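You operate a simulated robot arm through the tools that you are given. There is no shell and no other tool.

You run a simulated robot arm. Do the job below in one go: nothing can be reset, and whatever is moved stays where it is left.

JOB
Tighten the vent screw named on the card, then pump the valve tester to 1.0 bar.
Fine: use the tee spanner of the same number and put it back; shut the bleed knob.

It is judged by the outcome, as a careful person would: the job done as asked, and still so three seconds after it is handed in. It fails if anything else is knocked over, pushed out of place, dropped, spilled or broken.

ROBOT AND FRAMES
A 7-joint arm with a two-finger parallel gripper, fixed in place. Base frame: the origin is at the foot of the arm, x ahead of it, y to its left, z up. Lengths are in mm, angles in rad, forces in N, time in s.
Its first joint turns from -2.304 to 2.304 rad. Payload 3.91 kg.
The tool frame sits at the grasp point between the pads (the TCP): z along the fingers, y along the line on which they close. The tips reach 30 mm beyond it. Largest opening 110 mm; finger width 20, thickness 10; the body of the gripper, 48 by 112 mm, starts 55 mm behind the TCP.
Orientation is told as [roll, pitch, yaw] about the base's x, y, z axes, in that order, counted from this pose: with the fingers straight down and closing along the base's y, the tool's x points along the base's -x, its y along +y and its z along -z.

CONTROLS
- The arm moves only by the tool arm_command. Its arguments are lists of equal length, an entry for each row: "slide": the shift along the base's x, y, z in mm, a list of three; "dr": the turn, a rotation vector about the base's x, y, z in rad, a list of three; "fingers": the finger opening in mm, from 0 to 110. In form: {"slide": [[x, y, z], ...], "dr": [[rx, ry, rz], ...], "fingers": [fingers, ...]}. A call has 1 to 20 rows; each row shifts and turns the commanded pose from where the row before left it. Rows are played at 5 a second. More than 50 mm and 0.15 rad between two rows, or a gripper value outside its range, and nothing of the call is played. A pose out of reach is approached as far as the arm can. The call stops where the force on the tool passes 40 N (or 10 N more than at its start, if that is more) or the arm is blocked; 0.2 s more then pass. Each finger travels about 108 mm/s and halts on what it meets, pressing with about 27 N; the grip force reading is that of the motor and also rises with nothing between the fingers. The clock runs only during rows and for 0.2 s after the last one: add rows that do not move to give the fingers time. It gives the time, the measured TCP pose, the force on the tool (base axes), the opening and the grip force at its end, in the units of the frame above (readings bear some noise), with the torque about the TCP (base axes, N m) and any sound that the robot's microphone picked up, and new pictures: "pictures" is both (left out), scene, wrist or none.
- Cameras (640 x 400 px; columns grow to the right, rows downward): "scene" is fixed at [49.1, -649.4, 1478.6]; the picture's right is [0.74, -0.67, 0.00], its down [-0.19, -0.21, -0.96] and it looks along [0.64, 0.71, -0.28] (base axes); focal length 335 px, centre (320, 200). "wrist" rides on the gripper at [72, 17, -103] in the tool frame; the picture's right is [-0.23, 0.97, 0.00], its down [-0.76, -0.18, -0.62] and it looks along [-0.61, -0.14, 0.78] (tool axes); focal length 222 px, centre (320, 200). There is no depth. A picture from a camera that has moved, and an enlarged one, comes with that camera's place and axes in the base frame and with its lens.
- close_up(camera, box): a new picture of the part [left, top, right, bottom] of that camera's present view, enlarged. No time passes.
- sign_off(): hands the job in; it is judged then, once.

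Nothing tells you positions but the pictures and the camera data. Unless the task says otherwise, let go and move clear before handing in.

The tools are called after ">>>" as a command line: name --argument value ..., lists and objects as JSON in quotes. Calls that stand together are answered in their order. arm_command: Moves the arm, as the interface text tells. Its arguments: {"type":"object","properties":{"slide":{"type":"array","items":{"type":"array","items":{"type":"number"}}},"dr":{"type":"array","items":{"type":"array","items":{"type":"number"}}},"fingers":{"type":"array","items":{"type":"number"}},"pictures":{"type":"string","enum":["both","scene","wrist","none"]}},"required":["slide","dr","fingers"]} The other tools are called the same way: close_up (camera, box) takes an enlarged picture of a part of a camera's view; sign_off () hands the job in.

At the start:

```text
time: 0.0
tool_pos: [362.0, 358.5, 1149.8]
orientation: [0.0, -0.001, -0.001]
wrist_force: [-0.6, -0.3, 0.2]
ft_torque: [-0.03, 0.03, -0.01]
grip_width: 109.9
grip_force: 0.0
```

scene: 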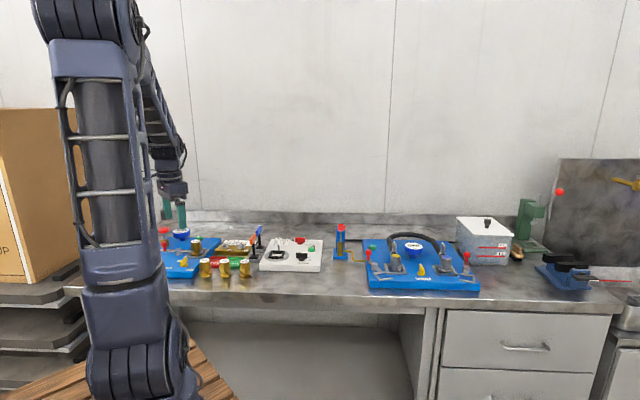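
wrist: 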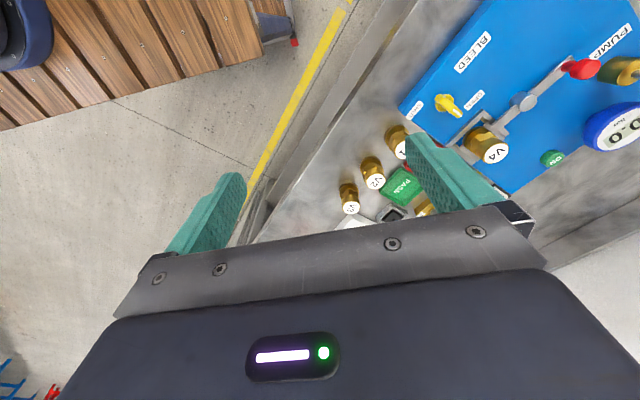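

I see a bench with a blue valve tester, several brass valves, and other rigs. I'll take enlarged pictures to find the card, the vent screws and the spanners.

>>> close_up --camera "scene" --box '[140, 200, 340, 300]'

>>> close_up --camera "scene" --box '[320, 190, 520, 300]'

>>> close_up --camera "scene" --box '[480, 140, 640, 320]'

>>> close_up --camera "wrist" --box '[320, 0, 640, 220]'

```text
3.20 times, centred on (240, 250) of scene
camera zoom: at [49.1, -649.4, 1478.6], right [0.74, -0.67, 0.0], down [-0.19, -0.21, -0.96], along [0.64, 0.71, -0.28], focal length 1071 px, centre (576, 40)
```

zoom: 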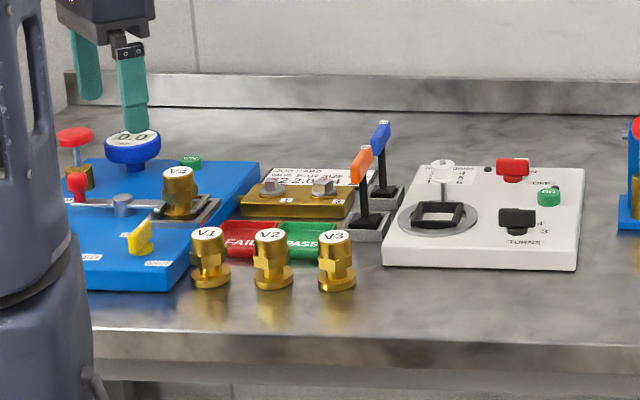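

```text
3.20 times, centred on (420, 245) of scene
camera zoom: at [49.1, -649.4, 1478.6], right [0.74, -0.67, 0.0], down [-0.19, -0.21, -0.96], along [0.64, 0.71, -0.28], focal length 1071 px, centre (0, 56)
```

zoom: 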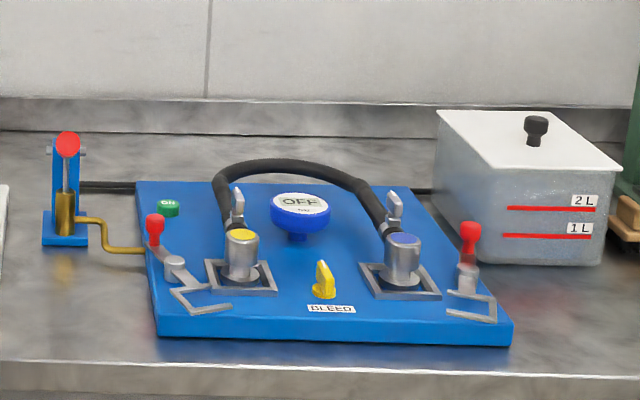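

```text
2.22 times, centred on (560, 230) of scene
camera zoom: at [49.1, -649.4, 1478.6], right [0.74, -0.67, 0.0], down [-0.19, -0.21, -0.96], along [0.64, 0.71, -0.28], focal length 744 px, centre (-213, 133)
```

zoom: 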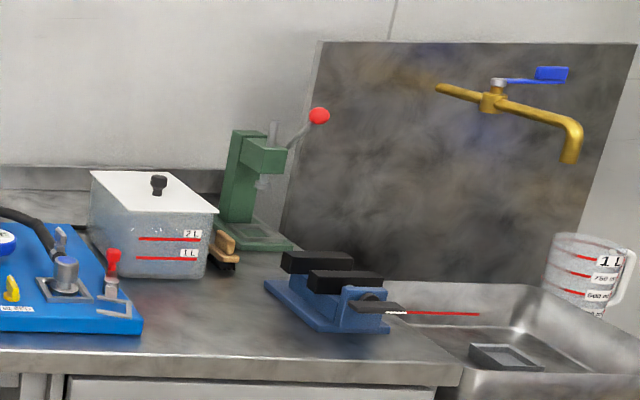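

```text
1.82 times, centred on (480, 110) of wrist
camera zoom: at [288.5, 376.4, 1253.4], right [0.23, 0.97, 0.0], down [0.76, -0.18, 0.62], along [0.61, -0.14, -0.78], focal length 404 px, centre (29, 364)
```

zoom: 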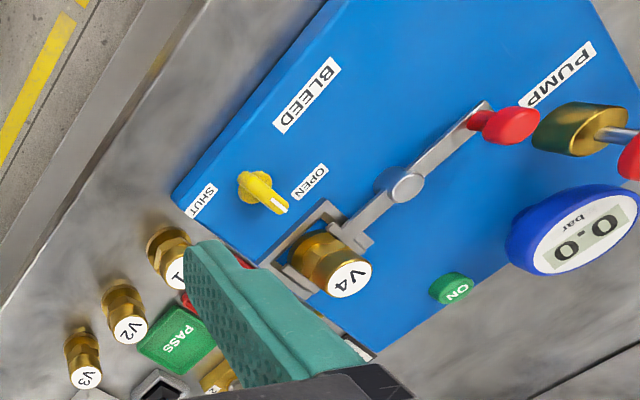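

The blue tester with V4 clamped is at about x=510, y=612. The brass block with two screws, the card and the two tee spanners are just beyond it in x. I'll move the wrist camera over them to read the card.

>>> arm_command --slide '[[40, 35, 0], [40, 35, 0], [40, 35, 0], [40, 35, 0], [40, 35, 0]]' --dr '[[0, 0, 0], [0, 0, 0], [0, 0, 0], [0, 0, 0], [0, 0, 0]]' --fingers '[110, 110, 110, 110, 110]'

```text
refused: row 1 steps farther than a row can; nothing moved
```

The card is still to be read. That row was slightly too long, so I'll use shorter steps on the same path.

>>> arm_command --slide '[[38, 31, 0], [38, 31, 0], [38, 31, 0], [38, 31, 0], [38, 31, 0]]' --dr '[[0, 0, 0], [0, 0, 0], [0, 0, 0], [0, 0, 0], [0, 0, 0]]' --fingers '[110, 110, 110, 110, 110]'

```text
time: 1.2
tool_pos: [550.9, 512.9, 1153.2]
orientation: [0.0, 0.001, -0.001]
wrist_force: [0.1, 0.4, 1.4]
ft_torque: [0.04, 0.0, -0.03]
grip_width: 110.1
grip_force: 0.0
camera wrist: at [477.3, 530.5, 1257.4], right [0.23, 0.97, 0.0], down [0.76, -0.18, 0.62], along [0.61, -0.14, -0.78], focal length 222 px, centre (320, 200)
```

scene: 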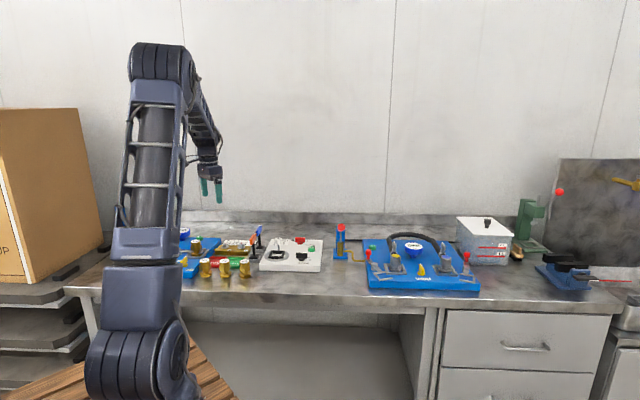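
wrist: 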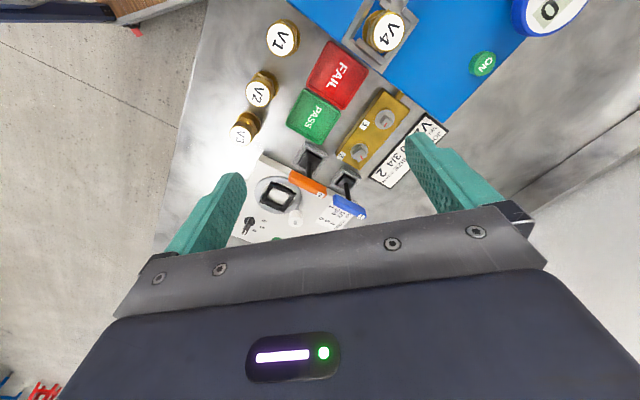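

>>> close_up --camera "wrist" --box '[320, 80, 480, 190]'

>>> close_up --camera "scene" --box '[200, 220, 280, 270]'

>>> close_up --camera "wrist" --box '[220, 130, 400, 240]'

```text
3.64 times, centred on (400, 135) of wrist
camera zoom: at [477.3, 530.5, 1257.4], right [0.23, 0.97, 0.0], down [0.76, -0.18, 0.62], along [0.61, -0.14, -0.78], focal length 808 px, centre (29, 436)
```

zoom: 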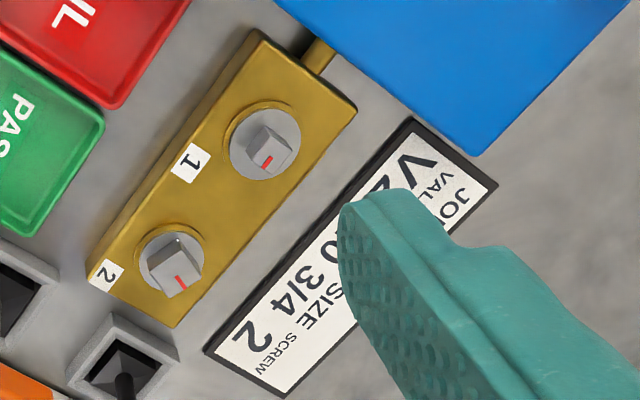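

```text
8.00 times, centred on (240, 245) of scene
camera zoom: at [49.1, -649.4, 1478.6], right [0.74, -0.67, 0.0], down [-0.19, -0.21, -0.96], along [0.64, 0.71, -0.28], focal length 2678 px, centre (960, -160)
```

zoom: 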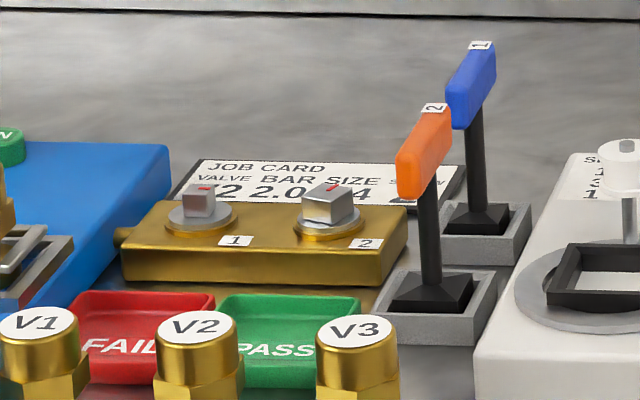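

```text
3.56 times, centred on (310, 185) of wrist
camera zoom: at [477.3, 530.5, 1257.4], right [0.23, 0.97, 0.0], down [0.76, -0.18, 0.62], along [0.61, -0.14, -0.78], focal length 790 px, centre (356, 253)
```

zoom: 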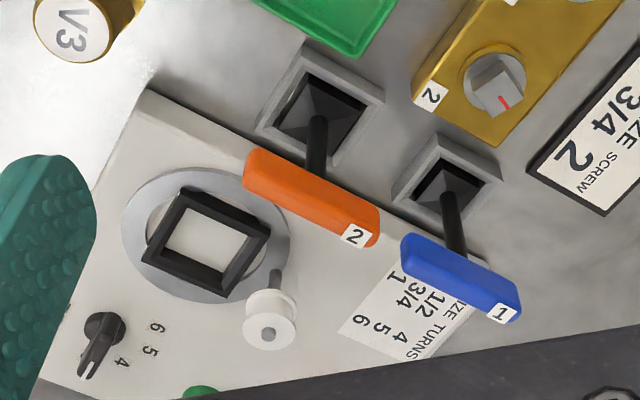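

The card says screw 2, so I need the orange tee spanner marked 2, which stands at about x=686, y=459. I'll turn the gripper to line up across its handle and look closer.

>>> arm_command --slide '[[22, -9, -8], [22, -9, -8], [22, -9, -8], [22, -9, -8], [22, -9, -8], [22, -9, -8]]' --dr '[[0, 0, 0.14], [0, 0, 0.14], [0, 0, 0.14], [0, 0, 0.14], [0, 0, 0.14], [0, 0, 0.13]]' --fingers '[110, 110, 110, 110, 110, 110]'

```text
time: 2.6
tool_pos: [683.9, 461.3, 1101.7]
orientation: [-0.001, 0.0, 0.834]
wrist_force: [-0.2, 0.2, 0.8]
ft_torque: [0.0, -0.05, 0.02]
grip_width: 109.9
grip_force: 0.1
camera wrist: at [620.5, 419.7, 1205.3], right [-0.57, 0.82, 0.0], down [0.64, 0.44, 0.62], along [0.51, 0.35, -0.78], focal length 222 px, centre (320, 200)
```

scene: 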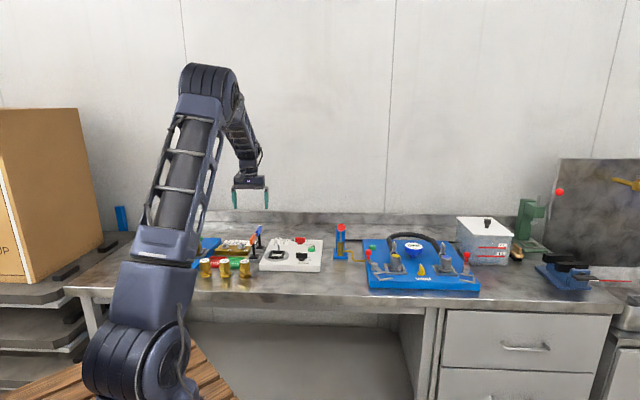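
wrist: 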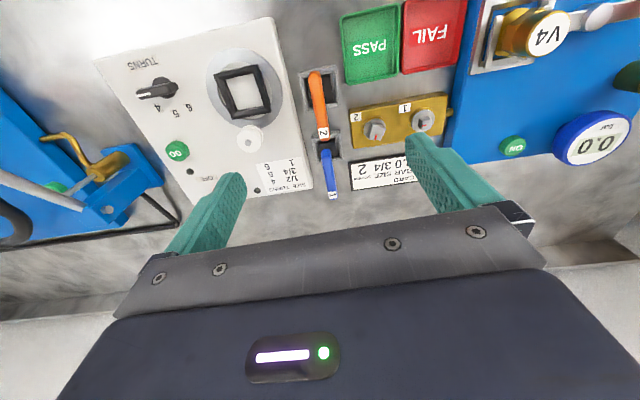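

>>> close_up --camera "wrist" --box '[280, 50, 460, 210]'

>>> close_up --camera "wrist" --box '[340, 80, 440, 150]'

>>> close_up --camera "wrist" --box '[440, 0, 640, 170]'

```text
2.50 times, centred on (370, 130) of wrist
camera zoom: at [620.5, 419.7, 1205.3], right [-0.57, 0.82, 0.0], down [0.64, 0.44, 0.62], along [0.51, 0.35, -0.78], focal length 555 px, centre (195, 375)
```

zoom: 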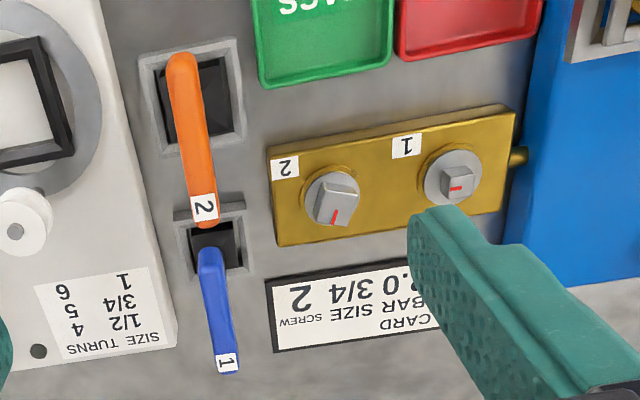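

```text
5.71 times, centred on (390, 115) of wrist
camera zoom: at [620.5, 419.7, 1205.3], right [-0.57, 0.82, 0.0], down [0.64, 0.44, 0.62], along [0.51, 0.35, -0.78], focal length 1269 px, centre (-80, 686)
```

zoom: 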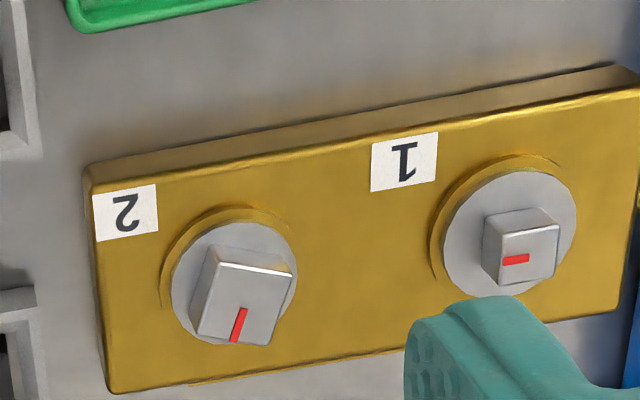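

```text
2.35 times, centred on (540, 85) of wrist
camera zoom: at [620.5, 419.7, 1205.3], right [-0.57, 0.82, 0.0], down [0.64, 0.44, 0.62], along [0.51, 0.35, -0.78], focal length 523 px, centre (-198, 471)
```

zoom: 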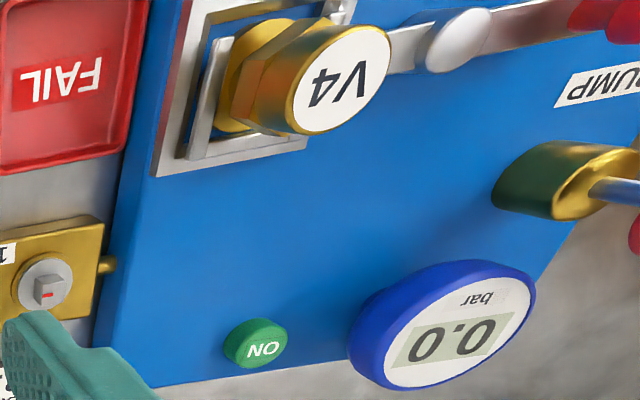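

I confirm the card reads V2, 2.0 bar, 3/4, screw 2. The spanner 2 handle is centred near (682, 461, 942), with its bar along the bench depth. I'll close the fingers partway and come lower over it to check alignment.

>>> arm_command --slide '[[-1, 0, -30], [0, 0, -30], [0, 0, -30], [0, 0, 0]]' --dr '[[0, 0, 0], [0, 0, 0], [0, 0, 0], [0, 0, 0]]' --fingers '[50, 50, 50, 50]'

```text
time: 3.6
tool_pos: [682.1, 459.1, 1010.3]
orientation: [0.001, -0.001, 0.83]
wrist_force: [0.1, 0.6, -0.3]
ft_torque: [0.01, 0.03, 0.02]
grip_width: 50.2
grip_force: 0.1
camera wrist: at [619.3, 418.4, 1115.0], right [-0.57, 0.82, 0.0], down [0.65, 0.44, 0.62], along [0.51, 0.35, -0.78], focal length 222 px, centre (320, 200)
```

scene: 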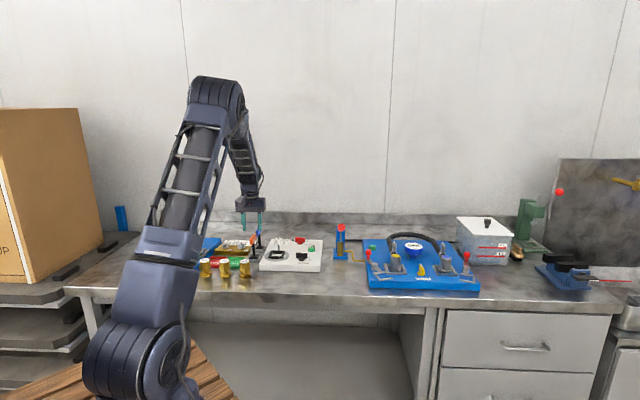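
wrist: 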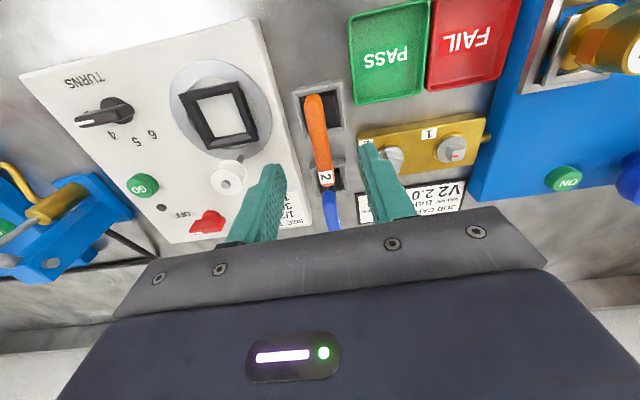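

>>> close_up --camera "wrist" --box '[260, 70, 400, 220]'

>>> close_up --camera "scene" --box '[210, 190, 300, 270]'

```text
2.67 times, centred on (330, 145) of wrist
camera zoom: at [619.3, 418.4, 1115.0], right [-0.57, 0.82, 0.0], down [0.65, 0.44, 0.62], along [0.51, 0.35, -0.78], focal length 592 px, centre (293, 347)
```

zoom: 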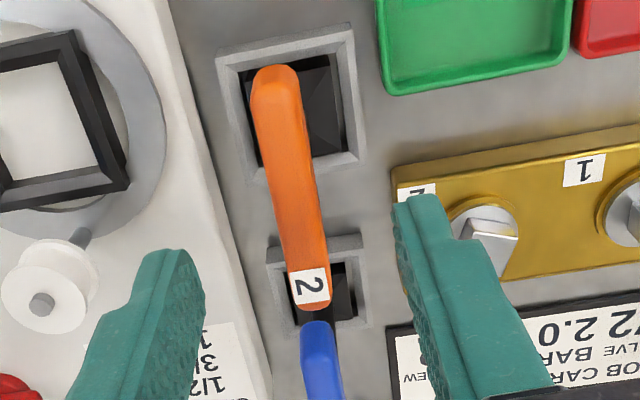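

```text
5.00 times, centred on (255, 230) of scene
camera zoom: at [49.1, -649.4, 1478.6], right [0.74, -0.67, 0.0], down [-0.19, -0.21, -0.96], along [0.64, 0.71, -0.28], focal length 1674 px, centre (645, 50)
```

zoom: 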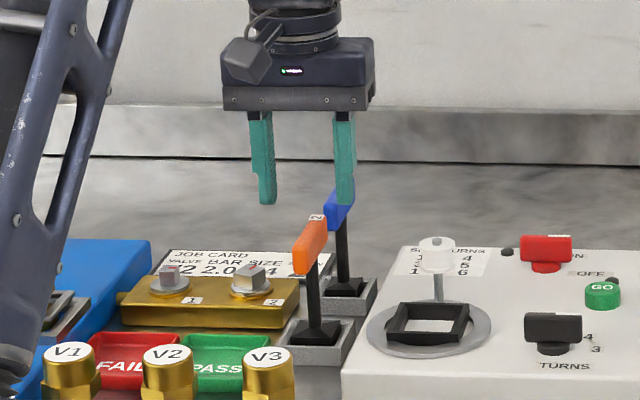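

The spanner handle lies almost directly under the gripper, with its bar at about yaw 0.76. I'll turn slightly to match it, go down and look before I close.

>>> arm_command --slide '[[0, 1, -24], [0, 1, -24], [0, 0, -18], [0, 0, 0]]' --dr '[[0, 0, -0.03], [0, 0, -0.03], [0, 0, -0.01], [0, 0, 0]]' --fingers '[50, 50, 50, 50]'

>>> close_up --camera "wrist" --box '[230, 60, 410, 220]'

>>> close_up --camera "scene" --box '[225, 205, 285, 265]'

```text
time: 4.6
tool_pos: [683.9, 462.1, 944.8]
orientation: [0.001, -0.003, 0.758]
wrist_force: [-0.1, 0.6, -0.4]
ft_torque: [0.01, 0.0, 0.02]
grip_width: 50.3
grip_force: 0.1
camera wrist: at [617.8, 424.6, 1048.6], right [-0.51, 0.86, 0.0], down [0.67, 0.4, 0.62], along [0.54, 0.32, -0.78], focal length 222 px, centre (320, 200)
```

scene: 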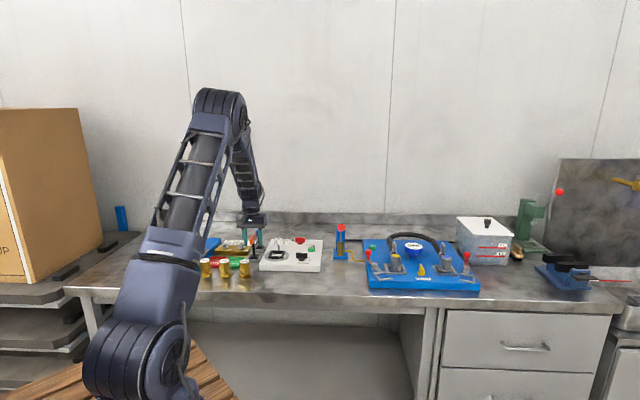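
wrist: 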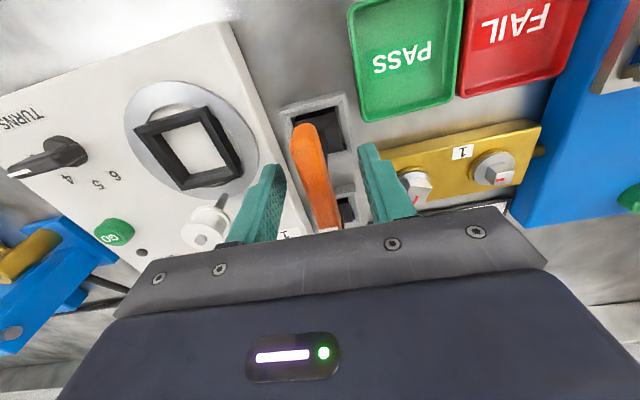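

```text
2.50 times, centred on (320, 140) of wrist
camera zoom: at [617.8, 424.6, 1048.6], right [-0.51, 0.86, 0.0], down [0.67, 0.4, 0.62], along [0.54, 0.32, -0.78], focal length 555 px, centre (320, 350)
```

zoom: 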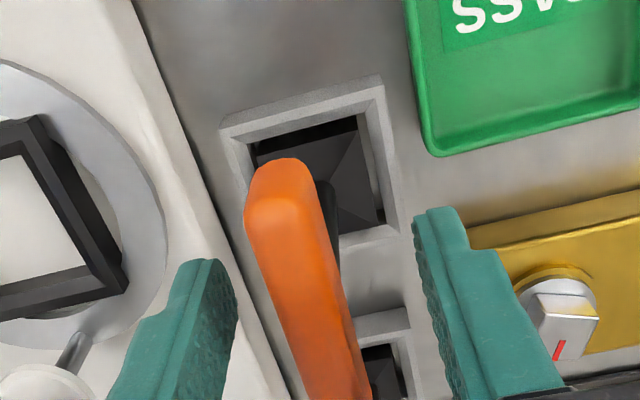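

```text
6.67 times, centred on (255, 235) of scene
camera zoom: at [49.1, -649.4, 1478.6], right [0.74, -0.67, 0.0], down [-0.19, -0.21, -0.96], along [0.64, 0.71, -0.28], focal length 2232 px, centre (753, -33)
```

zoom: 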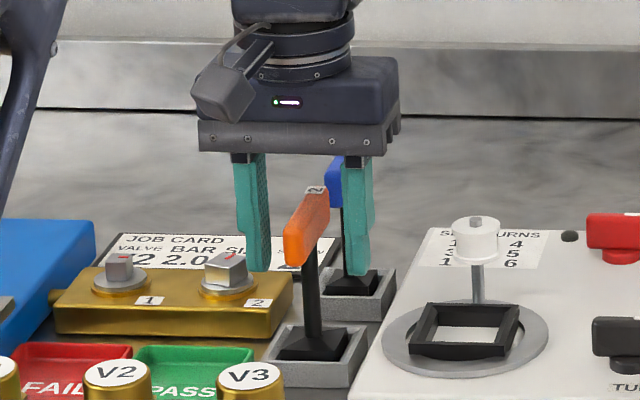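

The handle now sits midway between the fingers at the grasp height. I'll close on it.

>>> arm_command --slide '[[0, 0, 0], [0, 0, 0], [0, 0, 0], [0, 0, 0]]' --dr '[[0, 0, 0], [0, 0, 0], [0, 0, 0], [0, 0, 0]]' --fingers '[30, 15, 0, 0]'

>>> close_up --camera "scene" --box '[225, 205, 285, 265]'

>>> close_up --camera "wrist" --box '[230, 60, 410, 220]'

```text
time: 5.6
tool_pos: [683.1, 460.5, 944.4]
orientation: [0.001, 0.0, 0.759]
wrist_force: [0.1, 0.4, -0.2]
ft_torque: [0.01, 0.02, 0.02]
grip_width: 12.5
grip_force: 27.2
camera wrist: at [617.8, 424.6, 1048.7], right [-0.51, 0.86, 0.0], down [0.67, 0.4, 0.62], along [0.54, 0.32, -0.78], focal length 222 px, centre (320, 200)
```

scene: 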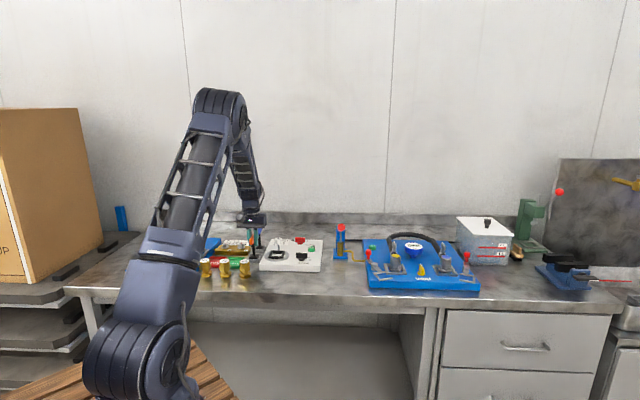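
wrist: 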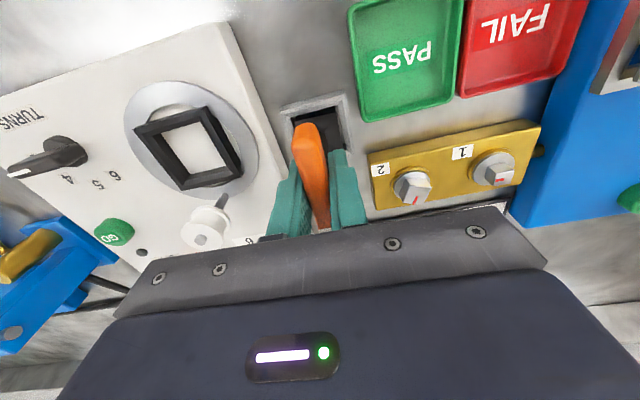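

```text
6.67 times, centred on (255, 235) of scene
camera zoom: at [49.1, -649.4, 1478.6], right [0.74, -0.67, 0.0], down [-0.19, -0.21, -0.96], along [0.64, 0.71, -0.28], focal length 2232 px, centre (753, -33)
```

zoom: 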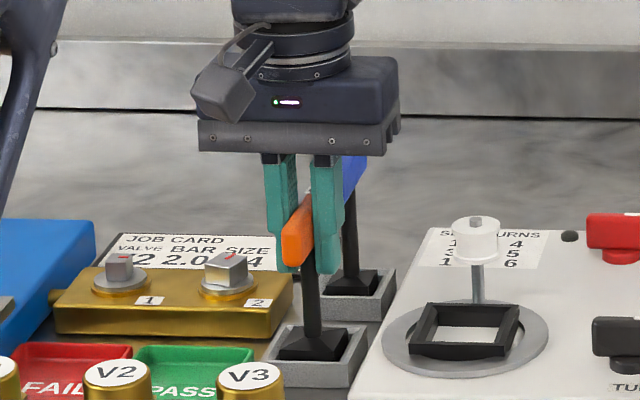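

```text
2.50 times, centred on (320, 140) of wrist
camera zoom: at [617.8, 424.6, 1048.7], right [-0.51, 0.86, 0.0], down [0.67, 0.4, 0.62], along [0.54, 0.32, -0.78], focal length 555 px, centre (320, 350)
```

zoom: 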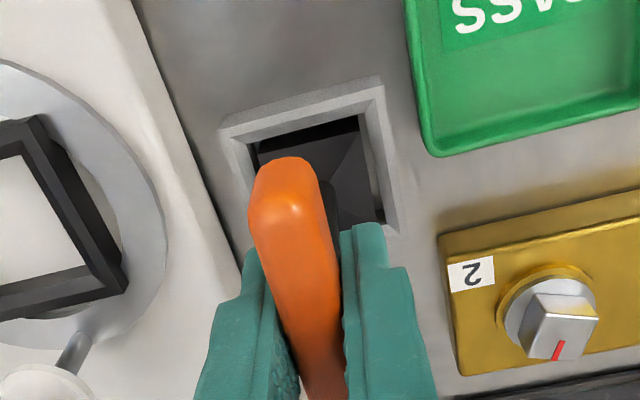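

The spanner is held, with an opening of 12.5 mm and 27 N of grip. Its place in the holder is TCP (683, 461.5, 945.8) at yaw 0.76. Next I lift it straight up.

>>> arm_command --slide '[[0, 0, 10], [0, 0, 20], [0, 0, 20], [0, 0, 20], [0, 0, 0]]' --dr '[[0, 0, 0], [0, 0, 0], [0, 0, 0], [0, 0, 0], [0, 0, 0]]' --fingers '[0, 0, 0, 0, 0]'

>>> close_up --camera "scene" --box '[220, 200, 290, 265]'

>>> close_up --camera "wrist" --box '[260, 60, 460, 220]'

```text
time: 6.8
tool_pos: [683.9, 462.7, 1014.7]
orientation: [0.001, 0.0, 0.761]
wrist_force: [-0.6, -0.2, -2.8]
ft_torque: [-0.01, -0.03, 0.0]
grip_width: 13.0
grip_force: 26.7
camera wrist: at [618.5, 424.9, 1118.9], right [-0.51, 0.86, 0.0], down [0.67, 0.4, 0.62], along [0.54, 0.32, -0.78], focal length 222 px, centre (320, 200)
```

scene: 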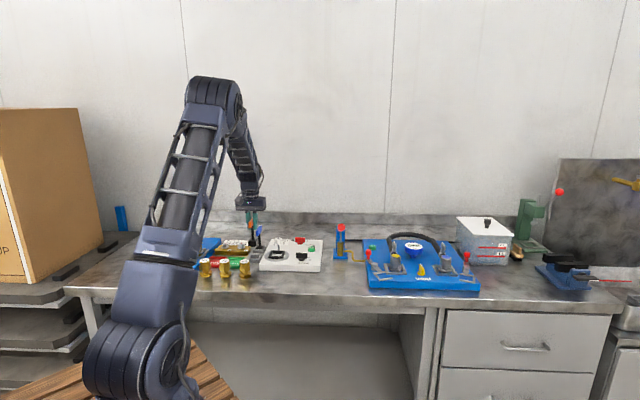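
wrist: 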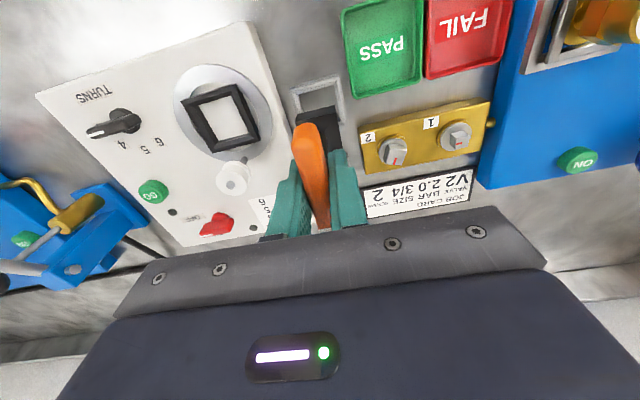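

```text
6.15 times, centred on (255, 232) of scene
camera zoom: at [49.1, -649.4, 1478.6], right [0.74, -0.67, 0.0], down [-0.19, -0.21, -0.96], along [0.64, 0.71, -0.28], focal length 2060 px, centre (720, 0)
```

zoom: 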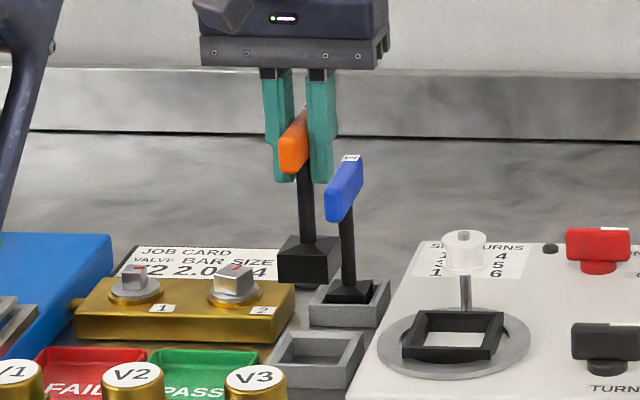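

```text
2.50 times, centred on (360, 140) of wrist
camera zoom: at [618.5, 424.9, 1118.9], right [-0.51, 0.86, 0.0], down [0.67, 0.4, 0.62], along [0.54, 0.32, -0.78], focal length 555 px, centre (220, 350)
```

zoom: 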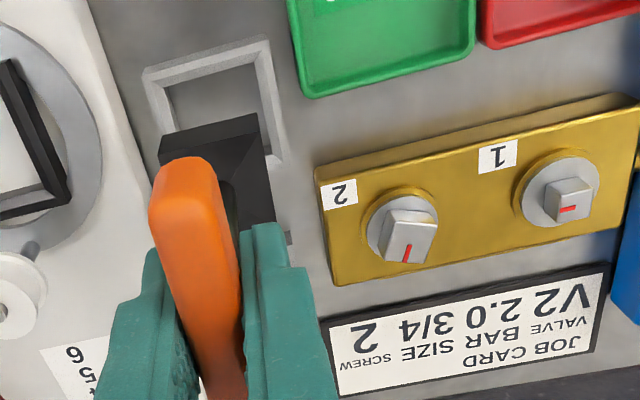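

The spanner is out of its holder, and I can see its black square socket about 100 mm below the grip. I'll zoom in on screw 2 to read the angle and position of its square head.

>>> close_up --camera "wrist" --box '[350, 100, 430, 180]'

>>> close_up --camera "wrist" --box '[280, 60, 360, 140]'

>>> close_up --camera "scene" --box '[225, 230, 265, 260]'

```text
5.00 times, centred on (390, 140) of wrist
camera zoom: at [618.5, 424.9, 1118.9], right [-0.51, 0.86, 0.0], down [0.67, 0.4, 0.62], along [0.54, 0.32, -0.78], focal length 1111 px, centre (-30, 500)
```

zoom: 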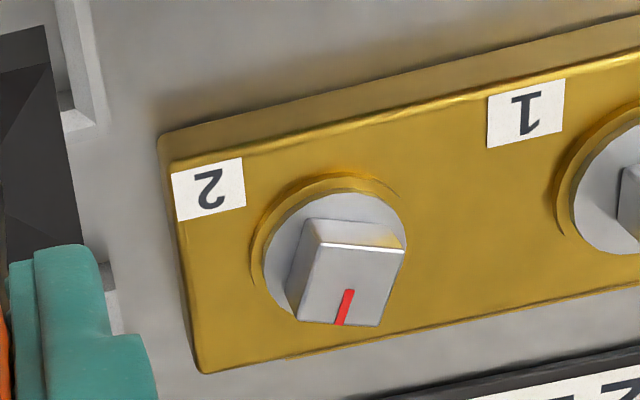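

```text
5.00 times, centred on (320, 100) of wrist
camera zoom: at [618.5, 424.9, 1118.9], right [-0.51, 0.86, 0.0], down [0.67, 0.4, 0.62], along [0.54, 0.32, -0.78], focal length 1111 px, centre (320, 700)
```

zoom: 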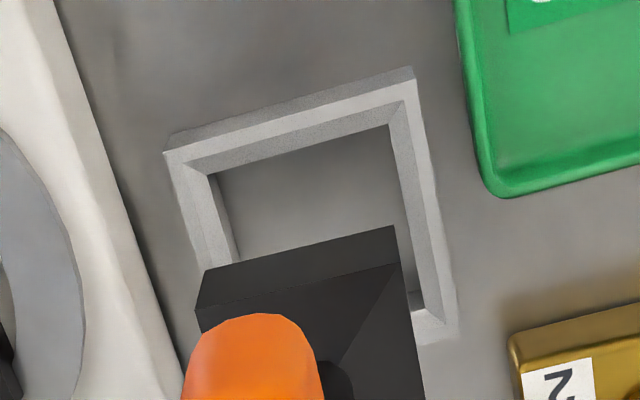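

```text
13.33 times, centred on (245, 245) of scene
camera zoom: at [49.1, -649.4, 1478.6], right [0.74, -0.67, 0.0], down [-0.19, -0.21, -0.96], along [0.64, 0.71, -0.28], focal length 4463 px, centre (1320, -400)
```

zoom: 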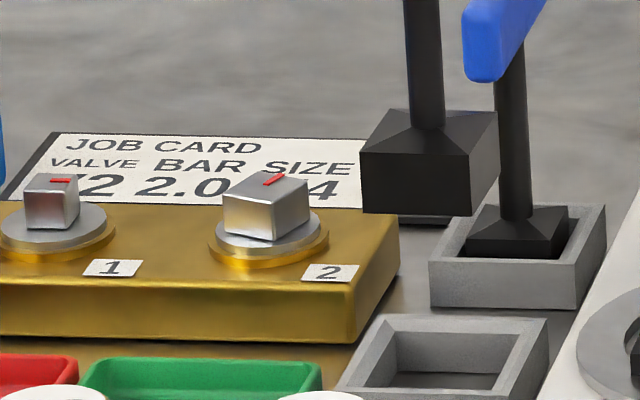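

Screw 2's head is a square of about 20 mm, centred near (677, 558), with its top at z≈892 and turned to about 0.46 rad. The spanner socket's bottom is about 92 mm below the grip. I'll carry the spanner over the screw, turning it to 0.46.

>>> arm_command --slide '[[-1.6, 24.2, 0], [-1.6, 24.2, 0], [-1.6, 24.2, 0], [-1.5, 24.2, 0], [0, 0, 0]]' --dr '[[0, 0, -0.075], [0, 0, -0.075], [0, 0, -0.075], [0, 0, -0.075], [0, 0, 0]]' --fingers '[0, 0, 0, 0, 0]'

>>> close_up --camera "scene" --box '[220, 225, 260, 255]'

>>> close_up --camera "wrist" --box '[250, 60, 410, 200]'

```text
time: 8.0
tool_pos: [676.2, 559.0, 1014.9]
orientation: [-0.002, 0.0, 0.459]
wrist_force: [-0.1, 0.5, -2.7]
ft_torque: [0.03, 0.04, -0.01]
grip_width: 12.7
grip_force: 26.2
camera wrist: at [603.2, 542.9, 1119.3], right [-0.23, 0.97, 0.0], down [0.76, 0.18, 0.62], along [0.61, 0.14, -0.78], focal length 222 px, centre (320, 200)
```

scene: 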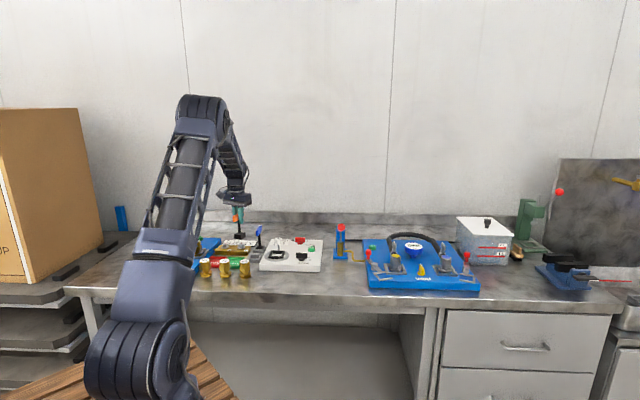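
wrist: 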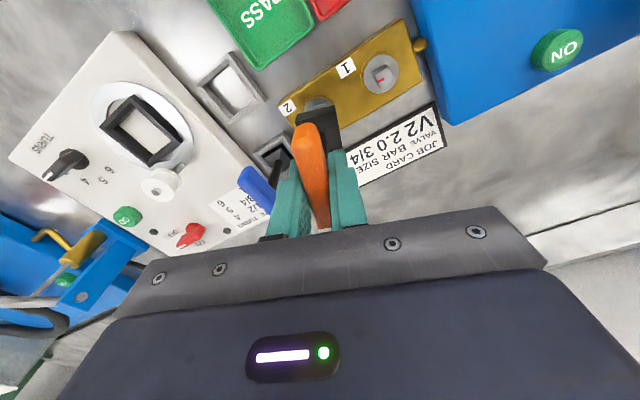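

```text
13.33 times, centred on (240, 240) of scene
camera zoom: at [49.1, -649.4, 1478.6], right [0.74, -0.67, 0.0], down [-0.19, -0.21, -0.96], along [0.64, 0.71, -0.28], focal length 4463 px, centre (1387, -333)
```

zoom: 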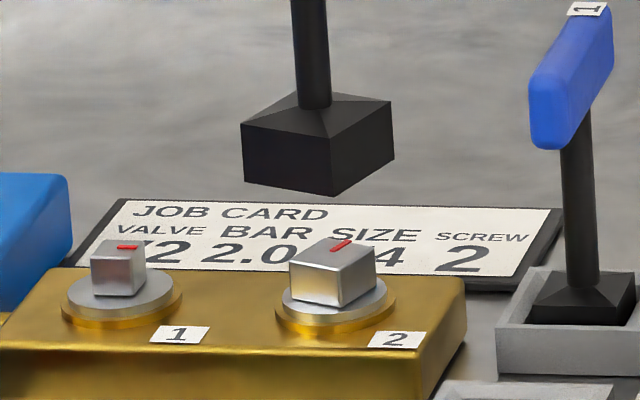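

```text
2.86 times, centred on (330, 130) of wrist
camera zoom: at [603.2, 542.9, 1119.3], right [-0.23, 0.97, 0.0], down [0.76, 0.18, 0.62], along [0.61, 0.14, -0.78], focal length 635 px, centre (291, 400)
```

zoom: 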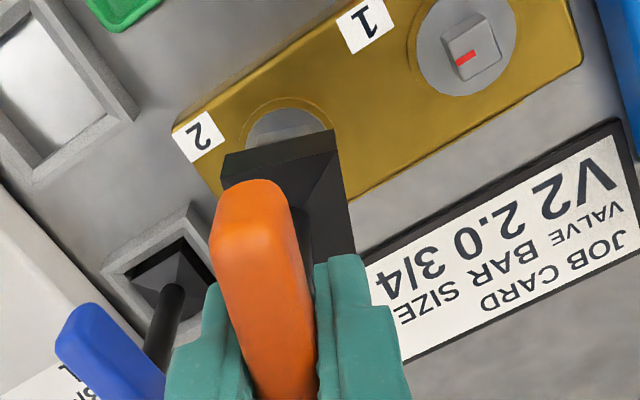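

The socket hangs over screw 2, a couple of millimetres off to the left as the scene camera sees it. I'll zoom in harder to compare the angle and position of socket and head.

>>> close_up --camera "scene" --box '[234, 229, 250, 249]'

>>> close_up --camera "wrist" --box '[296, 95, 346, 135]'

```text
16.00 times, centred on (242, 239) of scene
camera zoom: at [49.1, -649.4, 1478.6], right [0.74, -0.67, 0.0], down [-0.19, -0.21, -0.96], along [0.64, 0.71, -0.28], focal length 5356 px, centre (1568, -424)
```

zoom: 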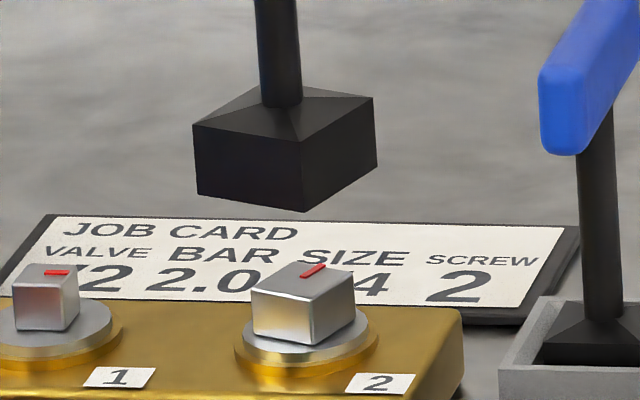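

```text
10.00 times, centred on (321, 115) of wrist
camera zoom: at [603.2, 542.9, 1119.3], right [-0.23, 0.97, 0.0], down [0.76, 0.18, 0.62], along [0.61, 0.14, -0.78], focal length 2221 px, centre (310, 1050)
```

zoom: 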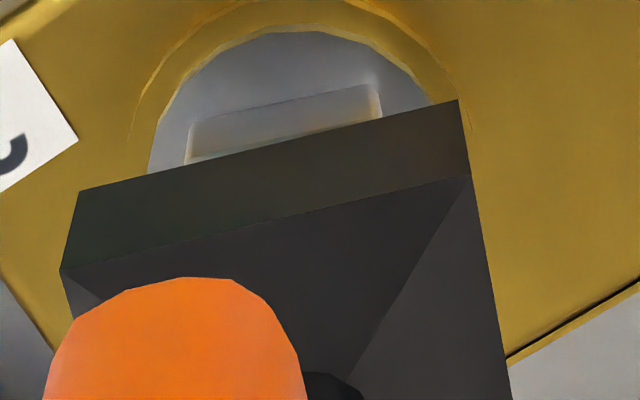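

The socket and head angles agree to within a few hundredths of a rad. The spanner needs about 2 mm to the right as the scene camera sees it. I'll make that shift and lower to just above the head.

>>> arm_command --slide '[[1.7, -0.9, -8], [0, 0, -8], [0, 0, -7], [0, 0, 0]]' --dr '[[0, 0, 0], [0, 0, 0], [0, 0, 0], [0, 0, 0]]' --fingers '[0, 0, 0, 0]' --pictures "none"

>>> close_up --camera "scene" --box '[234, 229, 250, 249]'

>>> close_up --camera "wrist" --box '[296, 95, 346, 135]'

```text
time: 9.0
tool_pos: [680.0, 557.3, 992.3]
orientation: [0.0, 0.0, 0.458]
wrist_force: [0.2, -0.4, -2.0]
ft_torque: [0.02, 0.01, -0.02]
grip_width: 12.8
grip_force: 26.7
```

```text
16.00 times, centred on (242, 239) of scene
camera zoom: at [49.1, -649.4, 1478.6], right [0.74, -0.67, 0.0], down [-0.19, -0.21, -0.96], along [0.64, 0.71, -0.28], focal length 5356 px, centre (1568, -424)
```

zoom: 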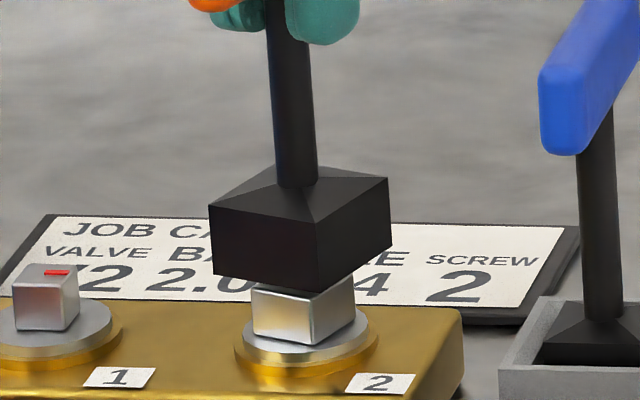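

```text
10.00 times, centred on (321, 115) of wrist
camera zoom: at [605.1, 541.2, 1096.3], right [-0.23, 0.97, 0.0], down [0.76, 0.18, 0.62], along [0.61, 0.14, -0.78], focal length 2221 px, centre (310, 1050)
```

zoom: 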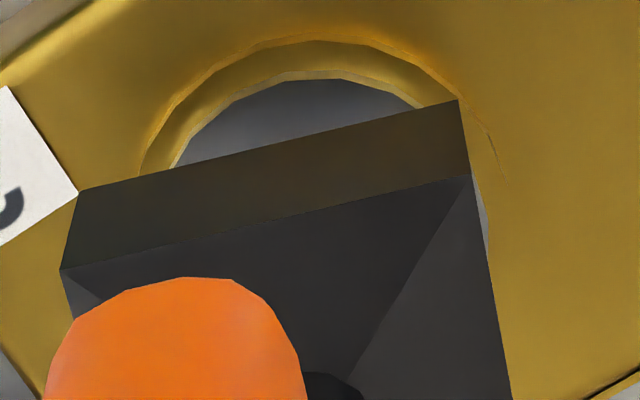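

The socket is centred over the head with about 7 mm of gap. I'll lower it gently in small steps and watch the force.

>>> arm_command --slide '[[0, 0, -2], [0, 0, -2], [0, 0, -2], [0, 0, -2], [0, 0, -2], [0, 0, 0]]' --dr '[[0, 0, 0], [0, 0, 0], [0, 0, 0], [0, 0, 0], [0, 0, 0], [0, 0, 0]]' --fingers '[0, 0, 0, 0, 0, 0]' --pictures "none"

>>> close_up --camera "scene" --box '[234, 229, 250, 249]'

```text
time: 10.4
tool_pos: [679.1, 557.3, 982.7]
orientation: [0.0, 0.001, 0.459]
wrist_force: [1.4, 0.4, -2.6]
ft_torque: [0.01, 0.05, 0.03]
grip_width: 12.9
grip_force: 27.3
```

```text
16.00 times, centred on (242, 239) of scene
camera zoom: at [49.1, -649.4, 1478.6], right [0.74, -0.67, 0.0], down [-0.19, -0.21, -0.96], along [0.64, 0.71, -0.28], focal length 5356 px, centre (1568, -424)
```

zoom: 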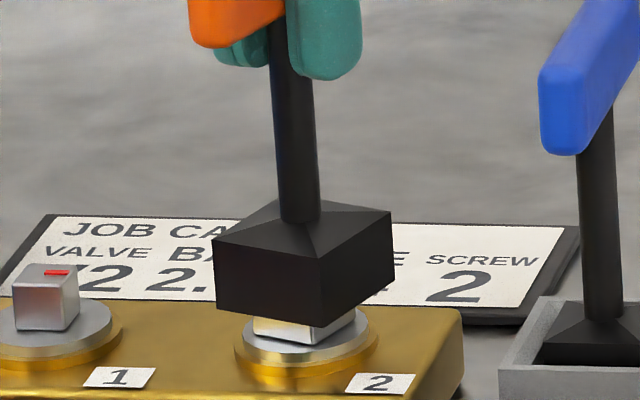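

With no force building up, the socket is now about 3 mm down over the head. I'll continue down to seat it.

>>> arm_command --slide '[[0, 0, -1.5], [0, 0, -1.5], [0, 0, -1.5], [0, 0, -1], [0, 0, 0]]' --dr '[[0, 0, 0], [0, 0, 0], [0, 0, 0], [0, 0, 0], [0, 0, 0]]' --fingers '[0, 0, 0, 0, 0]' --pictures "none"

>>> close_up --camera "scene" --box '[234, 229, 250, 249]'

```text
time: 11.6
tool_pos: [679.2, 557.7, 977.1]
orientation: [0.0, -0.001, 0.46]
wrist_force: [0.0, 0.1, -3.0]
ft_torque: [0.03, 0.01, 0.0]
grip_width: 12.8
grip_force: 26.6
```

```text
16.00 times, centred on (242, 239) of scene
camera zoom: at [49.1, -649.4, 1478.6], right [0.74, -0.67, 0.0], down [-0.19, -0.21, -0.96], along [0.64, 0.71, -0.28], focal length 5356 px, centre (1568, -424)
```

zoom: 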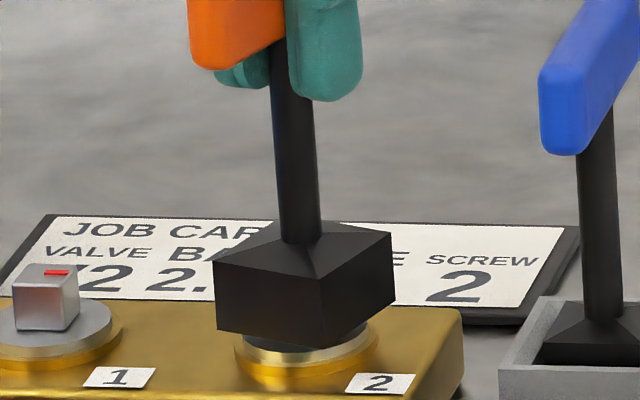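

The socket is down over the whole head, almost on the washer. I'll start turning clockwise in small increments and watch the torque.

>>> arm_command --slide '[[0, 0, -0.7], [0, 0, 0], [0, 0, 0], [0, 0, 0]]' --dr '[[0, 0, -0.08], [0, 0, -0.08], [0, 0, -0.08], [0, 0, 0]]' --fingers '[0, 0, 0, 0]' --pictures "none"

```text
time: 12.6
tool_pos: [678.8, 557.4, 974.9]
orientation: [0.0, 0.001, 0.219]
wrist_force: [-1.1, 2.9, -1.0]
ft_torque: [0.28, 0.05, 0.01]
grip_width: 12.8
grip_force: 26.6
```

The yaw is 0.22 with barely any torque so far. I'll keep turning.

>>> arm_command --slide '[[0, 0, 0], [0, 0, 0], [0, 0, 0], [0, 0, 0], [0, 0, 0]]' --dr '[[0, 0, -0.08], [0, 0, -0.08], [0, 0, -0.08], [0, 0, -0.08], [0, 0, 0]]' --fingers '[0, 0, 0, 0, 0]' --pictures "scene"

>>> close_up --camera "scene" --box '[234, 229, 250, 249]'

>>> close_up --camera "wrist" --box '[270, 75, 370, 155]'

```text
time: 13.8
tool_pos: [678.4, 558.3, 976.3]
orientation: [0.001, -0.002, -0.102]
wrist_force: [-6.7, 2.6, -2.4]
ft_torque: [0.22, 0.62, 0.02]
grip_width: 12.7
grip_force: 26.9
```

scene: 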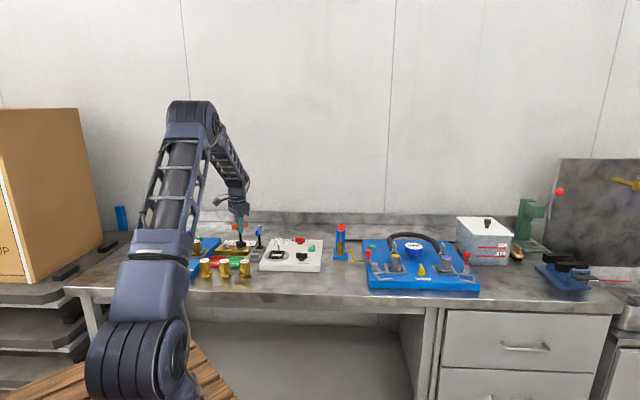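

```text
16.00 times, centred on (242, 239) of scene
camera zoom: at [49.1, -649.4, 1478.6], right [0.74, -0.67, 0.0], down [-0.19, -0.21, -0.96], along [0.64, 0.71, -0.28], focal length 5356 px, centre (1568, -424)
```

zoom: 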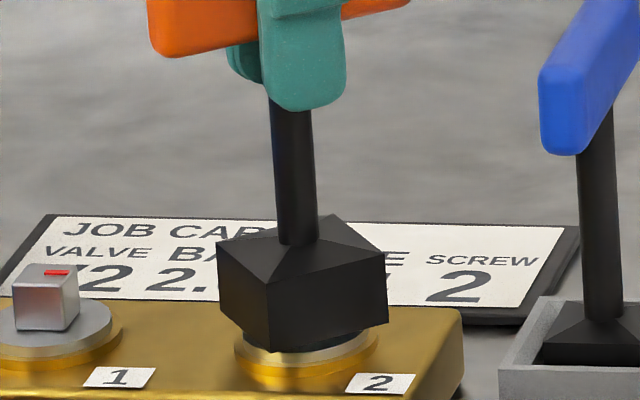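

```text
5.00 times, centred on (320, 115) of wrist
camera zoom: at [606.9, 583.0, 1079.7], right [0.32, 0.95, 0.0], down [0.74, -0.25, 0.62], along [0.59, -0.2, -0.78], focal length 1111 px, centre (320, 625)
```

zoom: 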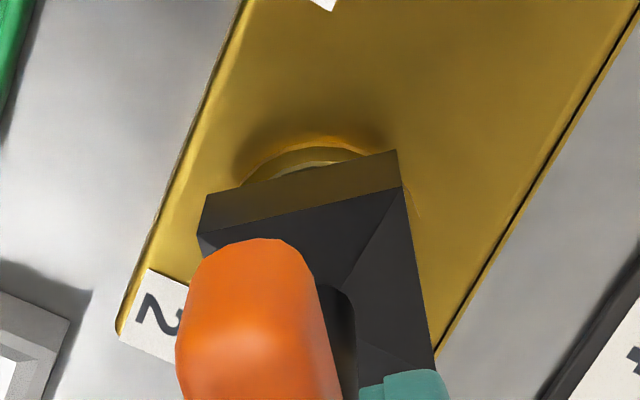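

The spanner turns, and a side force of about 7 N suggests it is roughly 1 mm off the screw axis. I'll trim that and keep turning clockwise.

>>> arm_command --slide '[[-0.8, 0.4, 0], [0, 0, 0], [0, 0, 0], [0, 0, 0], [0, 0, 0]]' --dr '[[0, 0, -0.08], [0, 0, -0.08], [0, 0, -0.08], [0, 0, -0.08], [0, 0, 0]]' --fingers '[0, 0, 0, 0, 0]' --pictures "none"

>>> close_up --camera "scene" --box '[234, 229, 250, 249]'

```text
time: 15.0
tool_pos: [678.3, 558.5, 977.0]
orientation: [0.0, 0.0, -0.419]
wrist_force: [-0.3, 0.0, -2.8]
ft_torque: [0.04, 0.04, -0.04]
grip_width: 12.9
grip_force: 26.7
```

```text
16.00 times, centred on (242, 239) of scene
camera zoom: at [49.1, -649.4, 1478.6], right [0.74, -0.67, 0.0], down [-0.19, -0.21, -0.96], along [0.64, 0.71, -0.28], focal length 5356 px, centre (1568, -424)
```

zoom: 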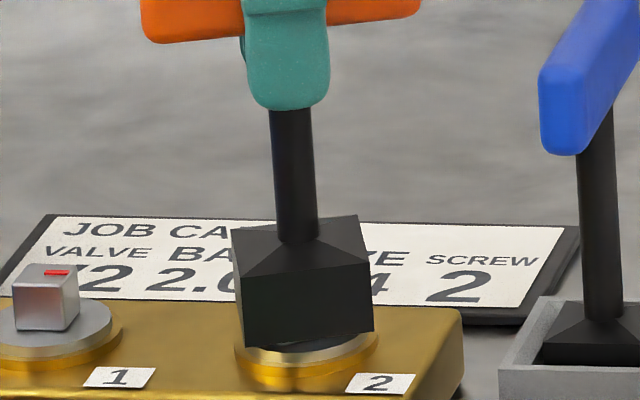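

The side force is gone and the torque is still small at yaw -0.42. I'll keep turning clockwise.

>>> arm_command --slide '[[0, 0, 0], [0, 0, 0], [0, 0, 0], [0, 0, 0], [0, 0, 0], [0, 0, 0]]' --dr '[[0, 0, -0.1], [0, 0, -0.1], [0, 0, -0.1], [0, 0, -0.1], [0, 0, -0.1], [0, 0, 0]]' --fingers '[0, 0, 0, 0, 0, 0]' --pictures "none"

>>> close_up --camera "scene" --box '[234, 229, 250, 249]'

```text
time: 16.4
tool_pos: [678.1, 557.6, 976.8]
orientation: [0.002, 0.001, -0.919]
wrist_force: [1.3, 5.0, 0.4]
ft_torque: [0.42, 0.05, 0.01]
grip_width: 12.6
grip_force: 26.8
```

```text
16.00 times, centred on (242, 239) of scene
camera zoom: at [49.1, -649.4, 1478.6], right [0.74, -0.67, 0.0], down [-0.19, -0.21, -0.96], along [0.64, 0.71, -0.28], focal length 5356 px, centre (1568, -424)
```

zoom: 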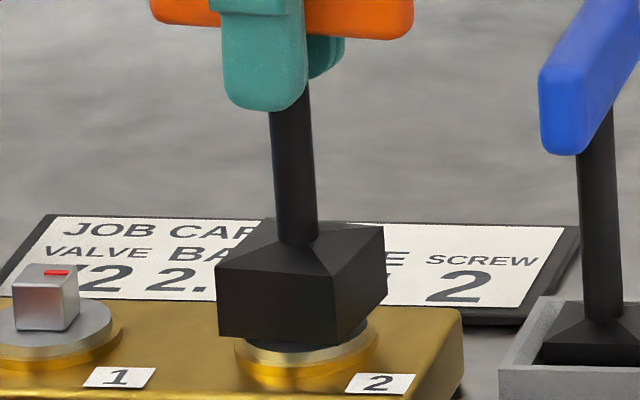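

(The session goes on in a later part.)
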